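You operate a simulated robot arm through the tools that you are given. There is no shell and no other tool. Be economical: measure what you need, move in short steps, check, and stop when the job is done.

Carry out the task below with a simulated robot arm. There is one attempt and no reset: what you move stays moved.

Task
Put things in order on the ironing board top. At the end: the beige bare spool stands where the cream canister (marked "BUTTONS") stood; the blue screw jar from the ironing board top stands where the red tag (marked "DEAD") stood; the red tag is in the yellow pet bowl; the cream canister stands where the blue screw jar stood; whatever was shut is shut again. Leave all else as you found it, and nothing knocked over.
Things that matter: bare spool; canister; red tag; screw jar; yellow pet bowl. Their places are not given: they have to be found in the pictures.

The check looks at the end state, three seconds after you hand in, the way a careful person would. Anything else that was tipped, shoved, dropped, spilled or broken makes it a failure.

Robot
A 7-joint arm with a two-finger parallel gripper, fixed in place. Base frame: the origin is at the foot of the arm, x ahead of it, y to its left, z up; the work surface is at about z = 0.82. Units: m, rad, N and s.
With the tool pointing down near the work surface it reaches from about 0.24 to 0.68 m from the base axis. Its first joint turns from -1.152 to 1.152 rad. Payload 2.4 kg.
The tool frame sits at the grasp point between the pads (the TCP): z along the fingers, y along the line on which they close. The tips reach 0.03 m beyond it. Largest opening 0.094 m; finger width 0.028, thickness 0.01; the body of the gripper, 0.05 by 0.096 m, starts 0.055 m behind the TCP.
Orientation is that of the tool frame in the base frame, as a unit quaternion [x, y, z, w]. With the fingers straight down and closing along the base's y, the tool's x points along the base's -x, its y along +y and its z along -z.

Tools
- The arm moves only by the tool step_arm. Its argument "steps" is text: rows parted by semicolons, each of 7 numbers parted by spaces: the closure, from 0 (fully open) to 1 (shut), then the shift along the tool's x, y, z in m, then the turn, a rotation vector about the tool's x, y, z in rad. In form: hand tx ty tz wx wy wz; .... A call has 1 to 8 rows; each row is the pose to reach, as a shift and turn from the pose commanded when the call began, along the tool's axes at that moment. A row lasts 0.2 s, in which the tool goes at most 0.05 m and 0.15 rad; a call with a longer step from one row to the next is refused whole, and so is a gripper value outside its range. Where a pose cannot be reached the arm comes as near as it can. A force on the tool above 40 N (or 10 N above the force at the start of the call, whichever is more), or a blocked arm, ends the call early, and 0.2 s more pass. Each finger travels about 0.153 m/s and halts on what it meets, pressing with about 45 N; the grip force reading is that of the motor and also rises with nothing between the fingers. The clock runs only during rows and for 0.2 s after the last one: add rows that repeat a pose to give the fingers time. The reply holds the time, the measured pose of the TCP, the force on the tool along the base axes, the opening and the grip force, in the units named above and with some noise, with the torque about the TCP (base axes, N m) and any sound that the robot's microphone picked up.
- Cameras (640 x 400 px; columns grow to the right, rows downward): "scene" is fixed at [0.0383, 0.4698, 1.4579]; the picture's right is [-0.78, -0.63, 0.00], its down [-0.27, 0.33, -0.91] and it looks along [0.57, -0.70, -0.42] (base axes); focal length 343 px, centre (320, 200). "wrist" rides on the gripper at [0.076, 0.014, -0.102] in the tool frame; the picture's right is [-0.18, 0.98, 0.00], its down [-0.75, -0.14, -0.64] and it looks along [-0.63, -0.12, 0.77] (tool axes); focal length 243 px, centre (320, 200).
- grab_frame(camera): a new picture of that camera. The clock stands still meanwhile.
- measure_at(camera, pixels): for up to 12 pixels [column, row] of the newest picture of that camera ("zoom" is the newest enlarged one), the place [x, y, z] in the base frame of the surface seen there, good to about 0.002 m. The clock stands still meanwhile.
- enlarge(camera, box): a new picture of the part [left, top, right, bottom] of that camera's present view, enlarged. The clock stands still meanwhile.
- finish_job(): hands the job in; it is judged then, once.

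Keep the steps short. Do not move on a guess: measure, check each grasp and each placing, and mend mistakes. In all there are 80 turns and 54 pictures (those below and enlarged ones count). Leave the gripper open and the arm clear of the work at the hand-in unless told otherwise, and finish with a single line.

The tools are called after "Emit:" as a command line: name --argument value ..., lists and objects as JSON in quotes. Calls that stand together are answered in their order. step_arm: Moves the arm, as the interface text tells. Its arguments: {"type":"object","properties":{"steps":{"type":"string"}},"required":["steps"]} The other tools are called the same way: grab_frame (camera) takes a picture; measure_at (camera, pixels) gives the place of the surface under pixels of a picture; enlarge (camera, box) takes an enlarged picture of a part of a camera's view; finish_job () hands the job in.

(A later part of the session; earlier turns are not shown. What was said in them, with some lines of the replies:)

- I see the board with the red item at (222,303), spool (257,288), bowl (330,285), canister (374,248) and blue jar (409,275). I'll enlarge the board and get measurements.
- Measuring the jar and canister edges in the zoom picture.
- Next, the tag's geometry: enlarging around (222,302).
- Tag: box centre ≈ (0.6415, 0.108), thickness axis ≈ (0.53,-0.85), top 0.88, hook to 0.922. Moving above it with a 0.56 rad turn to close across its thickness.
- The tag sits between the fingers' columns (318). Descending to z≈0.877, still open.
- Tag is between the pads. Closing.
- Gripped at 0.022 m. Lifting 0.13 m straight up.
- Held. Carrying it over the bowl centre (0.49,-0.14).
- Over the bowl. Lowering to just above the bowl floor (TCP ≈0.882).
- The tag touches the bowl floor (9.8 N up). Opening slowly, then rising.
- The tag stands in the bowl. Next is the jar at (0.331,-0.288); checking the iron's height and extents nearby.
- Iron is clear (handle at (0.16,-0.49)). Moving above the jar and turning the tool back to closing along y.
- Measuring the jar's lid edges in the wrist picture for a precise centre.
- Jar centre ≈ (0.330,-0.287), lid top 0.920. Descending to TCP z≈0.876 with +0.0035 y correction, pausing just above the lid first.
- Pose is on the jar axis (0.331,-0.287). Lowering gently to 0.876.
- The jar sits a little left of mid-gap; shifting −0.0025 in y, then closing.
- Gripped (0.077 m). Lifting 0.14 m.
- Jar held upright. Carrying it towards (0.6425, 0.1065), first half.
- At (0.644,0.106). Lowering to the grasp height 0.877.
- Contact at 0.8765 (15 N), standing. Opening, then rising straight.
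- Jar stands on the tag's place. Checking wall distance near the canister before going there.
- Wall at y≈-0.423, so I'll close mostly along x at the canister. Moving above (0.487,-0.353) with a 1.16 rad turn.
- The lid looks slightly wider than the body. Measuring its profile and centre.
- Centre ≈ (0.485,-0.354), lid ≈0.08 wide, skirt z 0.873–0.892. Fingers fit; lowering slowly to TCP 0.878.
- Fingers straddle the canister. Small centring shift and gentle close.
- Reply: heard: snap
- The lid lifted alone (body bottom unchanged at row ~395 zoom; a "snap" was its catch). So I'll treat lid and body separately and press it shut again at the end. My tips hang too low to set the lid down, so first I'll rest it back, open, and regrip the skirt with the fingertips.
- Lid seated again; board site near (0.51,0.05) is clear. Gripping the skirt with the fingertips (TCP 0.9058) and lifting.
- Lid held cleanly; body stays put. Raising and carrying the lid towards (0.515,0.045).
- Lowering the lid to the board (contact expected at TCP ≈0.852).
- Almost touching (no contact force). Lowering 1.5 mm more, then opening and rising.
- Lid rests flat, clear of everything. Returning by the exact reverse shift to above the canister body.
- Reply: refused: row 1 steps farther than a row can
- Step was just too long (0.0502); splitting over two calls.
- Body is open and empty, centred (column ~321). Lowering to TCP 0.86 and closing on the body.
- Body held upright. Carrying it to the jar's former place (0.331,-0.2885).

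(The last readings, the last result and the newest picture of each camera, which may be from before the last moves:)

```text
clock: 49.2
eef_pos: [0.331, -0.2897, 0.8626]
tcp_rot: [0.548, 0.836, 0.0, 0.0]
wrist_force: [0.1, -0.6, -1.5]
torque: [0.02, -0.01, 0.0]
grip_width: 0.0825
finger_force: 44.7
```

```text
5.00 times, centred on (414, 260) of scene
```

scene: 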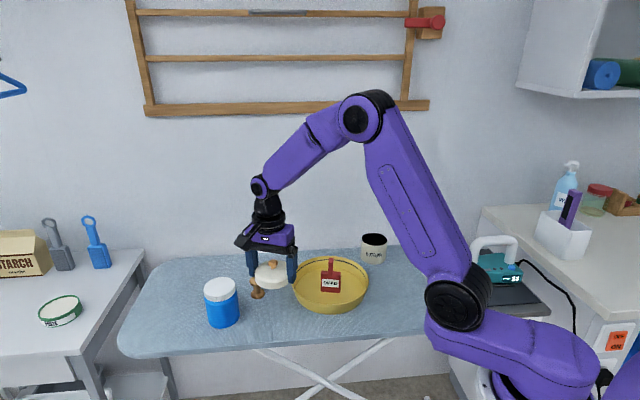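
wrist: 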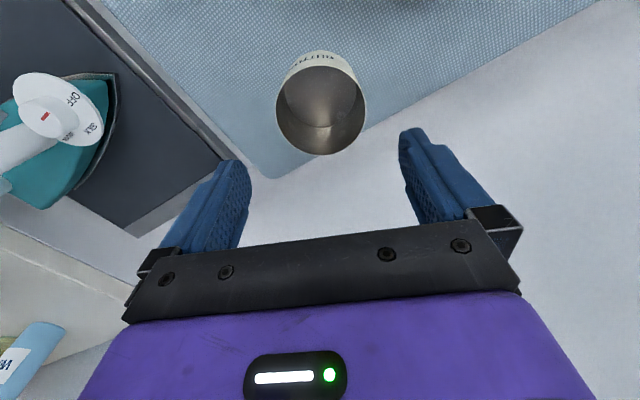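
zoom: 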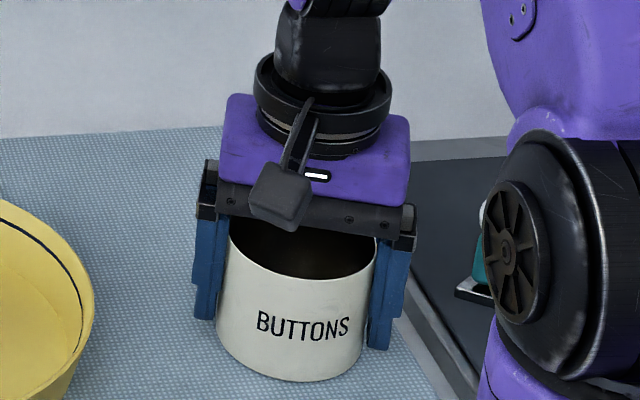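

No contact force yet; a further 2 mm down, then open.

Emit:
step_arm --steps "1 0 0 0.001 0 0 0; 1 0 0 0.002 0 0 0; 1 0 0 0.002 0 0 0"

Emit:
step_arm --steps "0.5 0 0 0 0 0 0; 0 0 0 0 0 0 0; 0 0 0 0 0 0 0"

Emit:
step_arm --steps "0 0 0 -0.03 0 0 0; 0 0 0 -0.07 0 0 0; 0 0 0 -0.11 0 0 0; 0 0 0 -0.15 0 0 0; 0 0 0 -0.15 0 0 0"

Emit:
grab_frame --camera "wrist"

```text
clock: 50.0
eef_pos: [0.3316, -0.2894, 0.8586]
tcp_rot: [0.548, 0.836, 0.0, 0.002]
wrist_force: [-2.9, 5.8, 33.1]
torque: [-0.17, 0.02, -0.02]
grip_width: 0.0828
finger_force: 45.3
```

```text
clock: 50.8
eef_pos: [0.3309, -0.2892, 0.8588]
tcp_rot: [0.548, 0.836, 0.0, 0.0]
wrist_force: [0.2, 0.8, 0.7]
torque: [0.0, -0.02, -0.02]
grip_width: 0.0939
finger_force: 0.0
```

```text
clock: 52.0
eef_pos: [0.3303, -0.288, 1.0076]
tcp_rot: [0.549, 0.836, 0.0, 0.0]
wrist_force: [0.1, -0.2, -0.5]
torque: [-0.01, 0.0, 0.0]
grip_width: 0.0939
finger_force: 0.0
```

```text
17 pictures are left
```

wrist: 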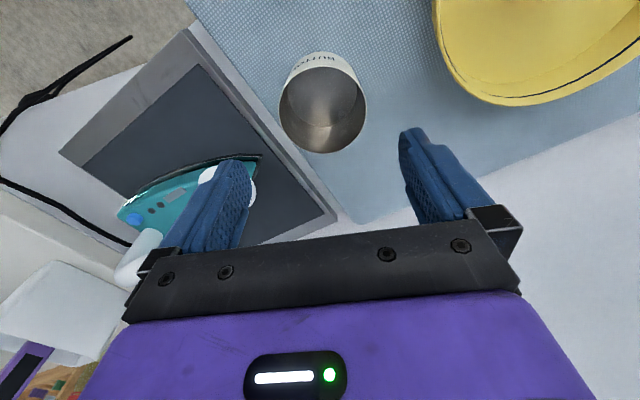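

Canister body stands on the jar's place. Going back to the lid: tool shift (+0.2333,+0.3026).

Emit:
step_arm --steps "0 0.0292 0.0378 0 0 0 0; 0 0.0583 0.0757 0 0 0 0; 0 0.0875 0.1135 0 0 0 0; 0 0.1167 0.1513 0 0 0 0; 0 0.1458 0.1891 0 0 0 0; 0 0.175 0.227 0 0 0 0; 0 0.2041 0.2648 0 0 0 0; 0 0.2333 0.3026 0 0 0 0"

Emit:
step_arm --steps "0 0 0 0.04 0 0 0; 0 0 0 0.08 0 0 0; 0 0 0 0.11 0 0 0; 0 0 0 0.13 0 0 0; 0 0 0 0.13 0 0 0"

Emit:
grab_frame --camera "wrist"

```text
clock: 53.8
eef_pos: [0.5155, 0.0469, 1.0105]
tcp_rot: [0.549, 0.836, 0.0, 0.0]
wrist_force: [-0.3, 0.2, 0.3]
torque: [0.01, 0.01, -0.02]
grip_width: 0.0939
finger_force: 0.2
```

```text
clock: 55.0
eef_pos: [0.5157, 0.0468, 0.8787]
tcp_rot: [0.549, 0.836, 0.0, 0.001]
wrist_force: [0.6, 0.2, 1.1]
torque: [0.01, 0.01, 0.01]
grip_width: 0.0939
finger_force: 0.1
```

```text
16 pictures are left
```

wrist: 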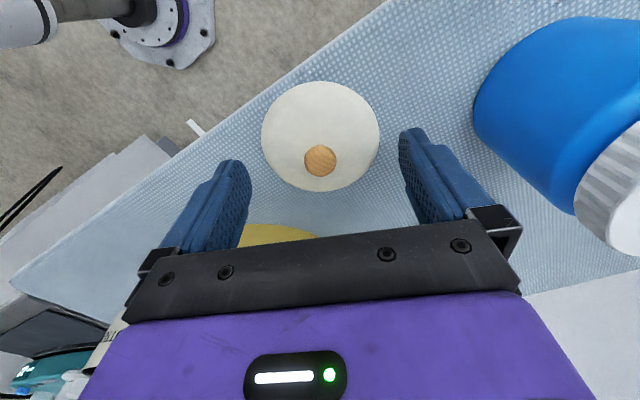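

Lid is centred between the fingers. Lowering to TCP 0.851 and gripping.

Emit:
step_arm --steps "0 0 0 0.015 0 0 0; 0 0 0 0.025 0 0 0; 0 0 0 0.0275 0 0 0; 0 0 0 0.0275 0 0 0"

Emit:
step_arm --steps "0.1 0 0 0 0 0 0; 0.2 0 0 0 0 0 0; 1 0 0 0 0 0 0; 1 0 0 0 0 0 0"

Emit:
step_arm --steps "1 0 0 -0.01 0 0 0; 1 0 0 -0.05 0 0 0; 1 0 0 -0.1 0 0 0; 1 0 0 -0.15 0 0 0; 1 0 0 -0.15 0 0 0"

Emit:
enlarge --camera "scene" --box '[190, 230, 350, 330]'

```text
clock: 56.0
eef_pos: [0.516, 0.0457, 0.8509]
tcp_rot: [0.548, 0.836, 0.0, 0.0]
wrist_force: [-0.7, -0.3, -0.6]
torque: [0.03, 0.0, -0.05]
grip_width: 0.0941
finger_force: 0.1
```

```text
clock: 56.8
eef_pos: [0.5222, 0.0473, 0.8615]
tcp_rot: [0.548, 0.836, 0.007, 0.008]
wrist_force: [-7.9, -1.1, 67.5]
torque: [-0.34, 0.26, -0.04]
grip_width: 0.043
finger_force: 45.1
stopped in row 3: the force on the tool passed its limit at 48 N (the readings are from after the stop); the commanded pose is now the measured one
```

```text
clock: 58.0
eef_pos: [0.5169, 0.0462, 1.006]
tcp_rot: [0.548, 0.836, 0.002, 0.002]
wrist_force: [-0.3, 0.3, 0.0]
torque: [-0.01, 0.01, 0.02]
grip_width: 0.0193
finger_force: 44.9
```

```text
4.00 times, centred on (270, 280) of scene
```

zoom: 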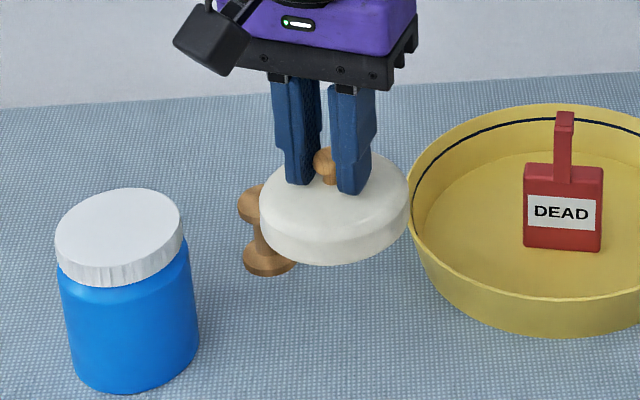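

The fingertips rode up the lid and ended up holding it by its knob (0.019 m), lid level. That's a usable grip; checking its position in the wrist view.

Emit:
grab_frame --camera "wrist"

Emit:
measure_at --camera "zoom" --pixels '[[264, 200], [406, 190], [330, 232], [330, 258], [266, 232], [406, 218]]'

```text
14 pictures are left
```

wrist: 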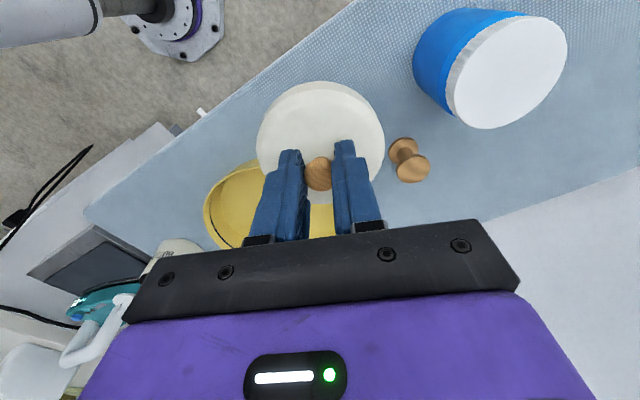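

```text
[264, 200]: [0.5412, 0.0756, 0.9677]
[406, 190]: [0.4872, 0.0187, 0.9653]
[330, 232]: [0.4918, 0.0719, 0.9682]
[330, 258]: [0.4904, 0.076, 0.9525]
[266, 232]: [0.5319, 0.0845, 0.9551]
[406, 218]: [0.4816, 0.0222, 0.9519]
```

Emit:
measure_at --camera "wrist" --pixels '[[260, 142], [382, 138], [320, 84], [322, 93], [285, 100], [360, 100], [319, 175], [275, 110], [368, 110], [262, 165], [381, 162]]'

```text
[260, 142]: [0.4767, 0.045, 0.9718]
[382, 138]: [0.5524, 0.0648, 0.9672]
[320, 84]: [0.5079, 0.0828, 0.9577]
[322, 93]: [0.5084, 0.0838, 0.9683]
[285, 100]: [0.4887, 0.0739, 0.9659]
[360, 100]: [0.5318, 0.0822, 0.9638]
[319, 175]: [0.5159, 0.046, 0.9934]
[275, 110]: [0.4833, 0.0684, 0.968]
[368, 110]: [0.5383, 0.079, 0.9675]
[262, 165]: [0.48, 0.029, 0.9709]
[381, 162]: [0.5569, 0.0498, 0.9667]
```

Lid centre ≈ TCP within ~1 mm and level. Measuring the open body's rim to get its centre.

Emit:
enlarge --camera "scene" --box '[370, 240, 450, 290]'

```text
8.00 times, centred on (410, 265) of scene
```

zoom: 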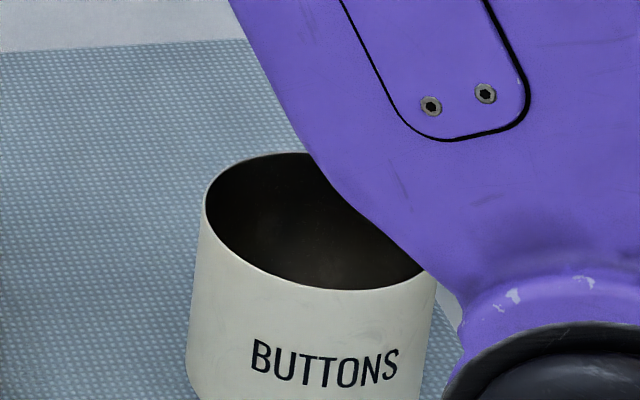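

The arm hides part of the rim. I'll hover beside the body, TCP ≈ (0.423,-0.249), so the wrist camera can measure it.

Emit:
step_arm --steps "1 0 0 -0.02 0 0 0; 1 -0.0334 -0.0291 -0.02 0 0 0; 1 -0.0667 -0.0582 -0.02 0 0 0; 1 -0.1001 -0.0873 -0.02 0 0 0; 1 -0.1334 -0.1164 -0.02 0 0 0; 1 -0.1668 -0.1455 -0.02 0 0 0; 1 -0.2001 -0.1746 -0.02 0 0 0; 1 -0.2335 -0.2037 -0.02 0 0 0"

Emit:
grab_frame --camera "wrist"

```text
clock: 59.8
eef_pos: [0.4235, -0.2494, 1.0246]
tcp_rot: [0.548, 0.836, 0.002, 0.003]
wrist_force: [-0.1, 0.0, -0.6]
torque: [0.01, 0.03, 0.02]
grip_width: 0.0196
finger_force: 45.2
```

```text
12 pictures are left
```

wrist: 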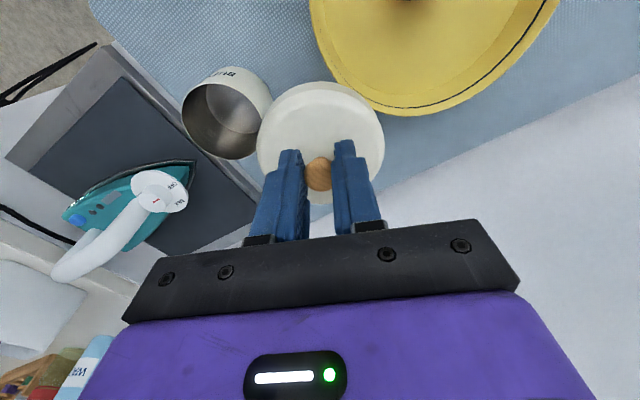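

Emit:
enlarge --camera "wrist" --box '[160, 65, 320, 165]'

```text
4.00 times, centred on (240, 115) of wrist
```

zoom: 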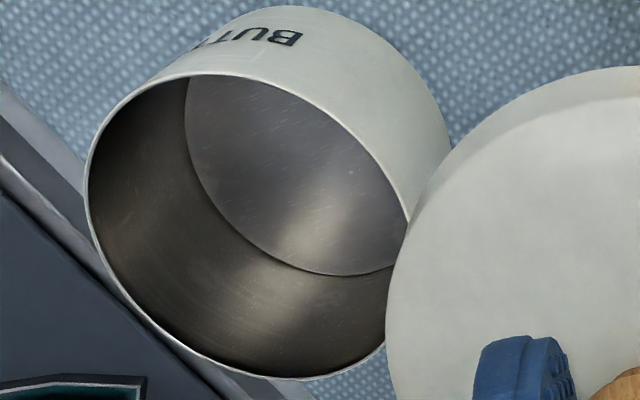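

Emit:
measure_at --camera "zoom" --pixels '[[103, 136], [152, 86], [220, 72], [300, 94], [360, 140], [398, 188], [89, 200], [118, 282], [180, 341], [260, 374], [330, 371], [250, 76]]'

Emit:
measure_at --camera "wrist" --pixels '[[260, 142], [382, 138], [322, 93], [285, 100], [360, 100], [319, 175], [275, 110], [368, 110], [262, 165], [381, 162], [320, 83]]'

```text
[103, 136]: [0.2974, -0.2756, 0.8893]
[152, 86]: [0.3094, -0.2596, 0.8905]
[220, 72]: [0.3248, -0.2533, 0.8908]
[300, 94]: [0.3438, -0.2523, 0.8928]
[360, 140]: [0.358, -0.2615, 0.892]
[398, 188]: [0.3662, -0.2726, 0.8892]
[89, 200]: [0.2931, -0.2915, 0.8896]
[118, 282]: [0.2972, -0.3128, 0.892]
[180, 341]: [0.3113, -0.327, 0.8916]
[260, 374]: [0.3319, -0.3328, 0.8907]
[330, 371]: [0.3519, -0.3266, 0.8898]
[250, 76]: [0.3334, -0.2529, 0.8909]
```

```text
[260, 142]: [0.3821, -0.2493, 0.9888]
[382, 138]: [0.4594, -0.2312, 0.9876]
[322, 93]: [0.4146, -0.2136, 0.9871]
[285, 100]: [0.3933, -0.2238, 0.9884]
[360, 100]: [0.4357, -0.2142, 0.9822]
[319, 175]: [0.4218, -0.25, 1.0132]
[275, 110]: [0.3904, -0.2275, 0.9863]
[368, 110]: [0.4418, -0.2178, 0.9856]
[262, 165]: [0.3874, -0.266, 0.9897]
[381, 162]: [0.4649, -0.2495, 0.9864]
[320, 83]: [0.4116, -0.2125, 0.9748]
```

Body rim centre (0.3325,-0.2927), lid centre (0.4235,-0.252) by the same method. Shifting by (-0.091,-0.0407), then stopping just above the rim to look.

Emit:
step_arm --steps "1 -0.0003 -0.034 0 0 0 0; 1 -0.0007 -0.067 0 0 0 0; 1 -0.001 -0.0996 0 0 0 0; 1 -0.001 -0.0996 0 0 0 0; 1 -0.001 -0.0996 0.04 0 0 0; 1 -0.001 -0.0996 0.068 0 0 0; 1 -0.001 -0.0996 0.068 0 0 0"

Emit:
enlarge --camera "scene" --box '[362, 220, 458, 300]'

```text
clock: 61.4
eef_pos: [0.3318, -0.2897, 0.9552]
tcp_rot: [0.549, 0.836, 0.002, 0.003]
wrist_force: [0.4, -0.2, 0.3]
torque: [-0.03, 0.0, 0.03]
grip_width: 0.0194
finger_force: 44.9
```

```text
5.00 times, centred on (410, 260) of scene
```

zoom: 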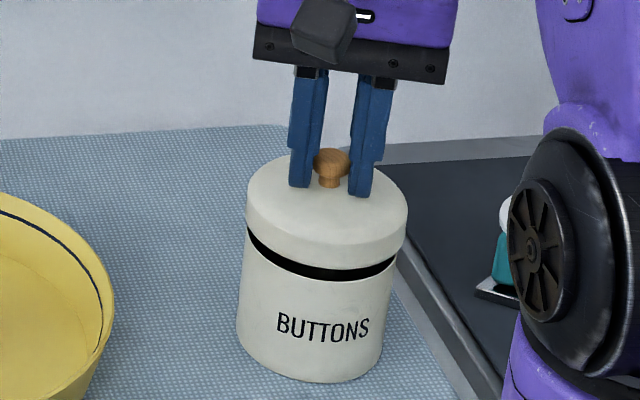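

Lid is concentric just above the body. Lowering gently towards the seated height 0.928.

Emit:
step_arm --steps "1 0 0 0.005 0 0 0; 1 0 0 0.01 0 0 0; 1 0 0 0.015 0 0 0; 1 0 0 0.02 0 0 0; 1 0 0 0.024 0 0 0; 1 0 0 0.027 0 0 0"

Emit:
enlarge --camera "scene" --box '[362, 220, 458, 300]'

```text
clock: 62.7
eef_pos: [0.3323, -0.2887, 0.9321]
tcp_rot: [0.549, 0.836, 0.002, 0.002]
wrist_force: [-3.1, 3.6, 13.9]
torque: [0.05, 0.05, 0.01]
grip_width: 0.0198
finger_force: 45.1
heard: snap
stopped in row 6: the force on the tool passed its limit at 49 N (the readings are from after the stop); the commanded pose is now the measured one
```

```text
5.00 times, centred on (410, 260) of scene
```

zoom: 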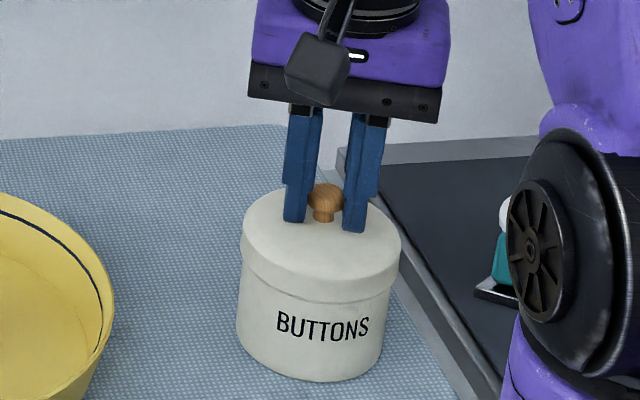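

"Snap" heard and the lid is seated. Opening and rising to z≈1.03.

Emit:
step_arm --steps "0.8 0 0 0 0 0 0; 0.4 0 0 0 0 0 0; 0.4 0 0 0 0 0 0; 0.4 0 0 -0.02 0 0 0; 0 0 0 -0.06 0 0 0; 0 0 0 -0.1 0 0 0; 0 0 0 -0.1 0 0 0"

```text
clock: 64.3
eef_pos: [0.331, -0.2905, 1.0324]
tcp_rot: [0.549, 0.836, 0.001, 0.003]
wrist_force: [-0.3, -0.8, 0.2]
torque: [-0.01, 0.02, 0.02]
grip_width: 0.0938
finger_force: 0.0
```

Lid stayed shut below. Moving to above the spool (0.641,-0.006).

Emit:
step_arm --steps "0 0.0153 0.0442 0 0 0 0; 0 0.0307 0.0883 0 0 0 0; 0 0.046 0.1325 0 0 0 0; 0 0.0614 0.1767 0 0 0 0; 0 0.0767 0.2208 0 0 0 0; 0 0.0921 0.265 0 0 0 0; 0 0.1074 0.3092 0 0 0 0; 0 0.1228 0.3533 0 0 0 0"

Emit:
step_arm --steps "0 0.0153 0.0442 0.02 0 0 0; 0 0.0153 0.0442 0.05 0 0 0; 0 0.0153 0.0442 0.07 0 0 0; 0 0.0153 0.0442 0.07 0 0 0"

Emit:
grab_frame --camera "wrist"

```text
clock: 66.1
eef_pos: [0.6068, -0.0351, 1.0338]
tcp_rot: [0.55, 0.835, 0.001, 0.002]
wrist_force: [0.7, -0.3, -0.9]
torque: [-0.04, -0.01, -0.01]
grip_width: 0.094
finger_force: 0.0
```

```text
refused: row 1 steps farther than a row can; nothing moved
```

```text
8 pictures are left
```

wrist: 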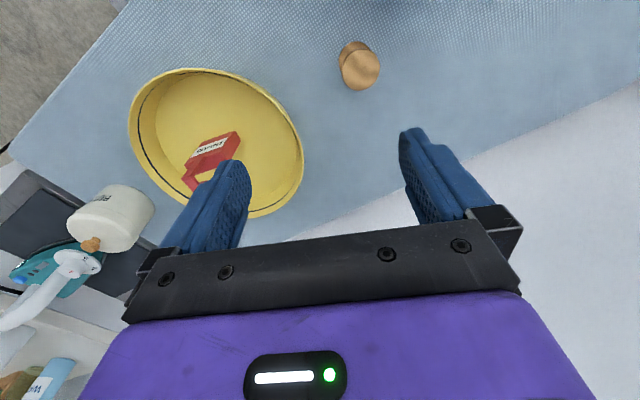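

Measuring the spool's top disc at (360,70).

Emit:
measure_at --camera "wrist" --pixels '[[343, 72], [378, 70], [360, 55], [361, 87], [360, 71], [348, 84], [373, 84]]'

```text
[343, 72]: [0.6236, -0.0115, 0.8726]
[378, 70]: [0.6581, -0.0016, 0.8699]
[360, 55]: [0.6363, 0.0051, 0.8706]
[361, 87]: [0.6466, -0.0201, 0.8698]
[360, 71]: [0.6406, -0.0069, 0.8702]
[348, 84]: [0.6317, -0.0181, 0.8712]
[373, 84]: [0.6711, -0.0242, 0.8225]
```

Spool centre (0.641,-0.007). Moving over it and lowering part way.

Emit:
step_arm --steps "0 0.0061 0.0213 0 0 0 0; 0 0.0122 0.0426 0 0 0 0; 0 0.0122 0.0426 0.04 0 0 0; 0 0.0122 0.0426 0.08 0 0 0; 0 0.0122 0.0426 0.11 0 0 0; 0 0.0122 0.0426 0.11 0 0 0"

Emit:
grab_frame --camera "wrist"

```text
clock: 67.5
eef_pos: [0.6418, -0.0087, 0.9231]
tcp_rot: [0.549, 0.836, 0.002, 0.003]
wrist_force: [-0.2, 0.5, -0.1]
torque: [0.01, 0.04, 0.02]
grip_width: 0.0943
finger_force: 0.1
```

```text
7 pictures are left
```

wrist: 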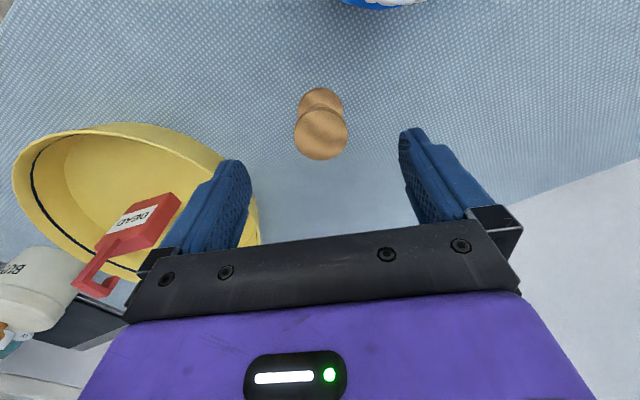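

Centred. Lowering to TCP 0.856, then closing.

Emit:
step_arm --steps "0 0 0 0.03 0 0 0; 0 0 0 0.055 0 0 0; 0 0 0 0.067 0 0 0; 0 0 0 0.067 0 0 0"

Emit:
step_arm --steps "0.3 0 0 0 0 0 0; 0.5 0 0 0 0 0 0; 0.8 0 0 0 0 0 0; 0.8 0 0 0 0 0 0; 0.8 0 0 0 0 0 0"

```text
clock: 68.5
eef_pos: [0.643, -0.0091, 0.8568]
tcp_rot: [0.549, 0.836, 0.003, 0.003]
wrist_force: [0.0, 0.3, 0.8]
torque: [0.02, -0.01, 0.0]
grip_width: 0.0941
finger_force: 0.1
```

```text
clock: 69.7
eef_pos: [0.6421, -0.0093, 0.858]
tcp_rot: [0.549, 0.836, 0.002, 0.004]
wrist_force: [0.7, 1.0, 3.2]
torque: [-0.03, -0.06, -0.02]
grip_width: 0.0356
finger_force: 44.2
```

Gripped (0.0356 m, the flange width). Lifting and checking.

Emit:
step_arm --steps "0.8 0 0 -0.015 0 0 0; 0.8 0 0 -0.05 0 0 0; 0.8 0 0 -0.09 0 0 0; 0.8 0 0 -0.13 0 0 0; 0.8 0 0 -0.13 0 0 0"

Emit:
grab_frame --camera "scene"

```text
clock: 70.9
eef_pos: [0.6422, -0.0083, 0.9881]
tcp_rot: [0.549, 0.836, 0.002, 0.002]
wrist_force: [-0.3, 0.2, -1.3]
torque: [-0.01, -0.03, 0.01]
grip_width: 0.0354
finger_force: 44.6
```

```text
6 pictures are left
```

scene: 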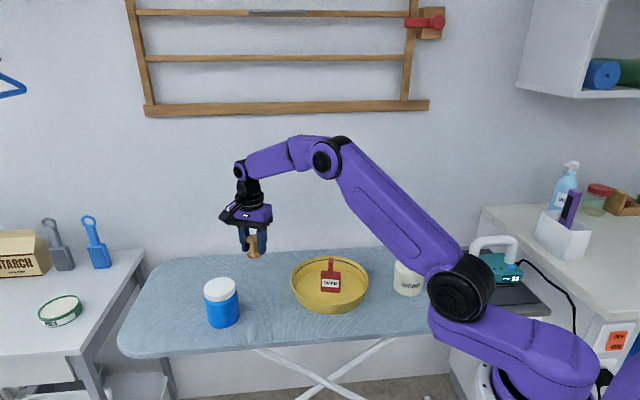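

Spool held upright. Carrying it to the canister's former place (0.485,-0.356).

Emit:
step_arm --steps "0.8 -0.0321 -0.0353 0 0 0 0; 0.8 -0.0642 -0.0705 0 0 0 0; 0.8 -0.0963 -0.1058 0 0 0 0; 0.8 -0.1284 -0.1411 0 0 0 0; 0.8 -0.1604 -0.1763 0 0 0 0; 0.8 -0.1925 -0.2116 0 0 0 0; 0.8 -0.2246 -0.2468 0 0 0 0; 0.8 -0.2567 -0.2821 0 0 0 0"

Emit:
step_arm --steps "0.8 0 0 0.04 0 0 0; 0.8 0 0 0.08 0 0 0; 0.8 0 0 0.11 0 0 0; 0.8 0 0 0.124 0 0 0; 0.8 0 0 0.128 0 0 0; 0.8 0 0 0.128 0 0 0"

Emit:
enlarge --camera "scene" --box '[314, 200, 442, 280]'

```text
clock: 72.7
eef_pos: [0.4857, -0.3547, 0.9853]
tcp_rot: [0.548, 0.837, 0.002, 0.002]
wrist_force: [-0.8, -0.1, -0.6]
torque: [0.02, 0.0, -0.02]
grip_width: 0.0356
finger_force: 45.1
```

```text
clock: 74.1
eef_pos: [0.4845, -0.3553, 0.8566]
tcp_rot: [0.549, 0.836, 0.001, 0.003]
wrist_force: [-0.7, 1.0, 0.3]
torque: [-0.01, 0.01, -0.01]
grip_width: 0.0354
finger_force: 44.8
```

```text
5.00 times, centred on (378, 240) of scene
```

zoom: 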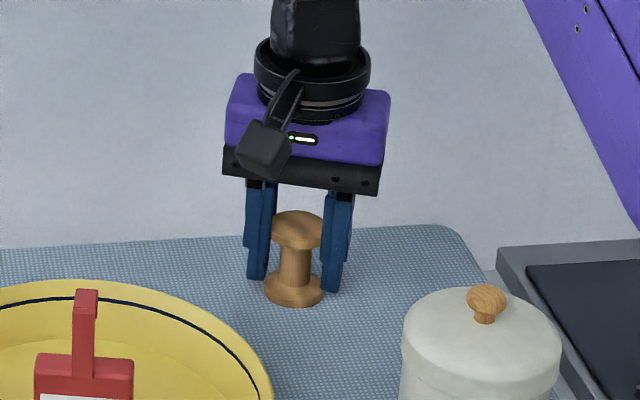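

Nearly on the board, no contact yet. Down another 2 mm and read the force.

Emit:
step_arm --steps "0.8 0 0 0.001 0 0 0; 0.8 0 0 0.002 0 0 0; 0.8 0 0 0.002 0 0 0"

```text
clock: 74.9
eef_pos: [0.4859, -0.3558, 0.8575]
tcp_rot: [0.548, 0.836, 0.002, 0.004]
wrist_force: [-1.2, 3.3, 13.9]
torque: [0.08, -0.11, 0.02]
grip_width: 0.0356
finger_force: 44.6
```

Contact (13.9 N). Opening, then rising straight.

Emit:
step_arm --steps "0.6 0 0 -0.001 0 0 0; 0.4 0 0 -0.001 0 0 0; 0 0 0 -0.001 0 0 0; 0 0 0 -0.001 0 0 0; 0 0 0 -0.001 0 0 0"

Emit:
step_arm --steps "0 0 0 -0.03 0 0 0; 0 0 0 -0.07 0 0 0; 0 0 0 -0.11 0 0 0; 0 0 0 -0.15 0 0 0; 0 0.04 0 -0.18 0 0 0; 0 0.08 0 -0.21 0 0 0; 0 0.12 0 -0.24 0 0 0; 0 0.15 0 -0.26 0 0 0"

Emit:
grab_frame --camera "scene"

Emit:
enlarge --camera "scene" --box '[280, 220, 440, 320]'

```text
clock: 76.1
eef_pos: [0.4846, -0.3559, 0.8567]
tcp_rot: [0.549, 0.836, 0.003, 0.003]
wrist_force: [-0.3, 0.5, -0.2]
torque: [0.01, 0.0, 0.0]
grip_width: 0.0939
finger_force: 0.0
```

```text
clock: 77.9
eef_pos: [0.4237, -0.2193, 1.1169]
tcp_rot: [0.548, 0.836, 0.002, 0.002]
wrist_force: [-0.3, 0.0, -0.2]
torque: [-0.04, 0.02, -0.04]
grip_width: 0.0941
finger_force: 0.1
```

```text
4 pictures are left
```

scene: 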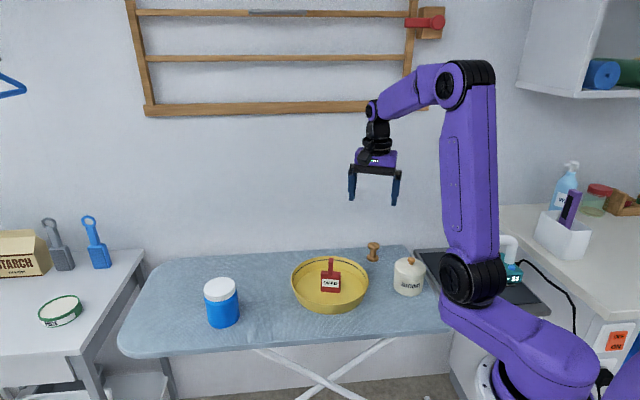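

```text
4.00 times, centred on (360, 270) of scene
```

zoom: 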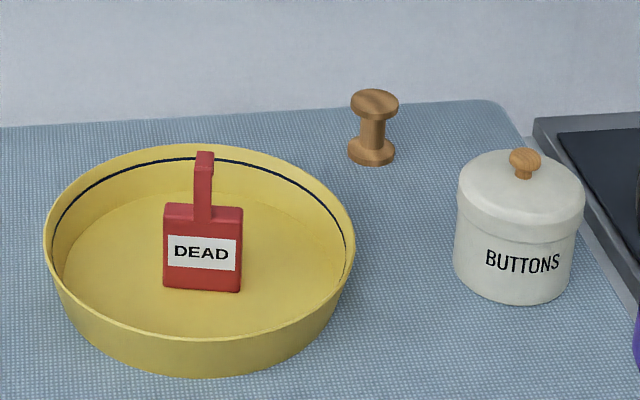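

All four things are in place. One last check that the lid sits level.

Emit:
measure_at --camera "zoom" --pixels '[[464, 195], [578, 200], [515, 225], [515, 238], [525, 153], [375, 100], [372, 162]]'

```text
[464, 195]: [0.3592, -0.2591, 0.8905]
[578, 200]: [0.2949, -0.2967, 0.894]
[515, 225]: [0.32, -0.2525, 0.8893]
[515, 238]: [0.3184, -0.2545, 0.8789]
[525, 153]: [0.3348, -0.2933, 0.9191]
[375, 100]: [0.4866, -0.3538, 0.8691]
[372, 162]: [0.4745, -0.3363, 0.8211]
```

The lid is level at its original height (rim 0.890, knob top 0.919), and the gripper is open and clear of the work. Handing in.

Emit:
finish_job

```text
The job is handed in.
```

The spool, screw jar, red tag and canister are all in their asked-for places, standing, and the canister's lid, which came off during the move, is snapped shut again.
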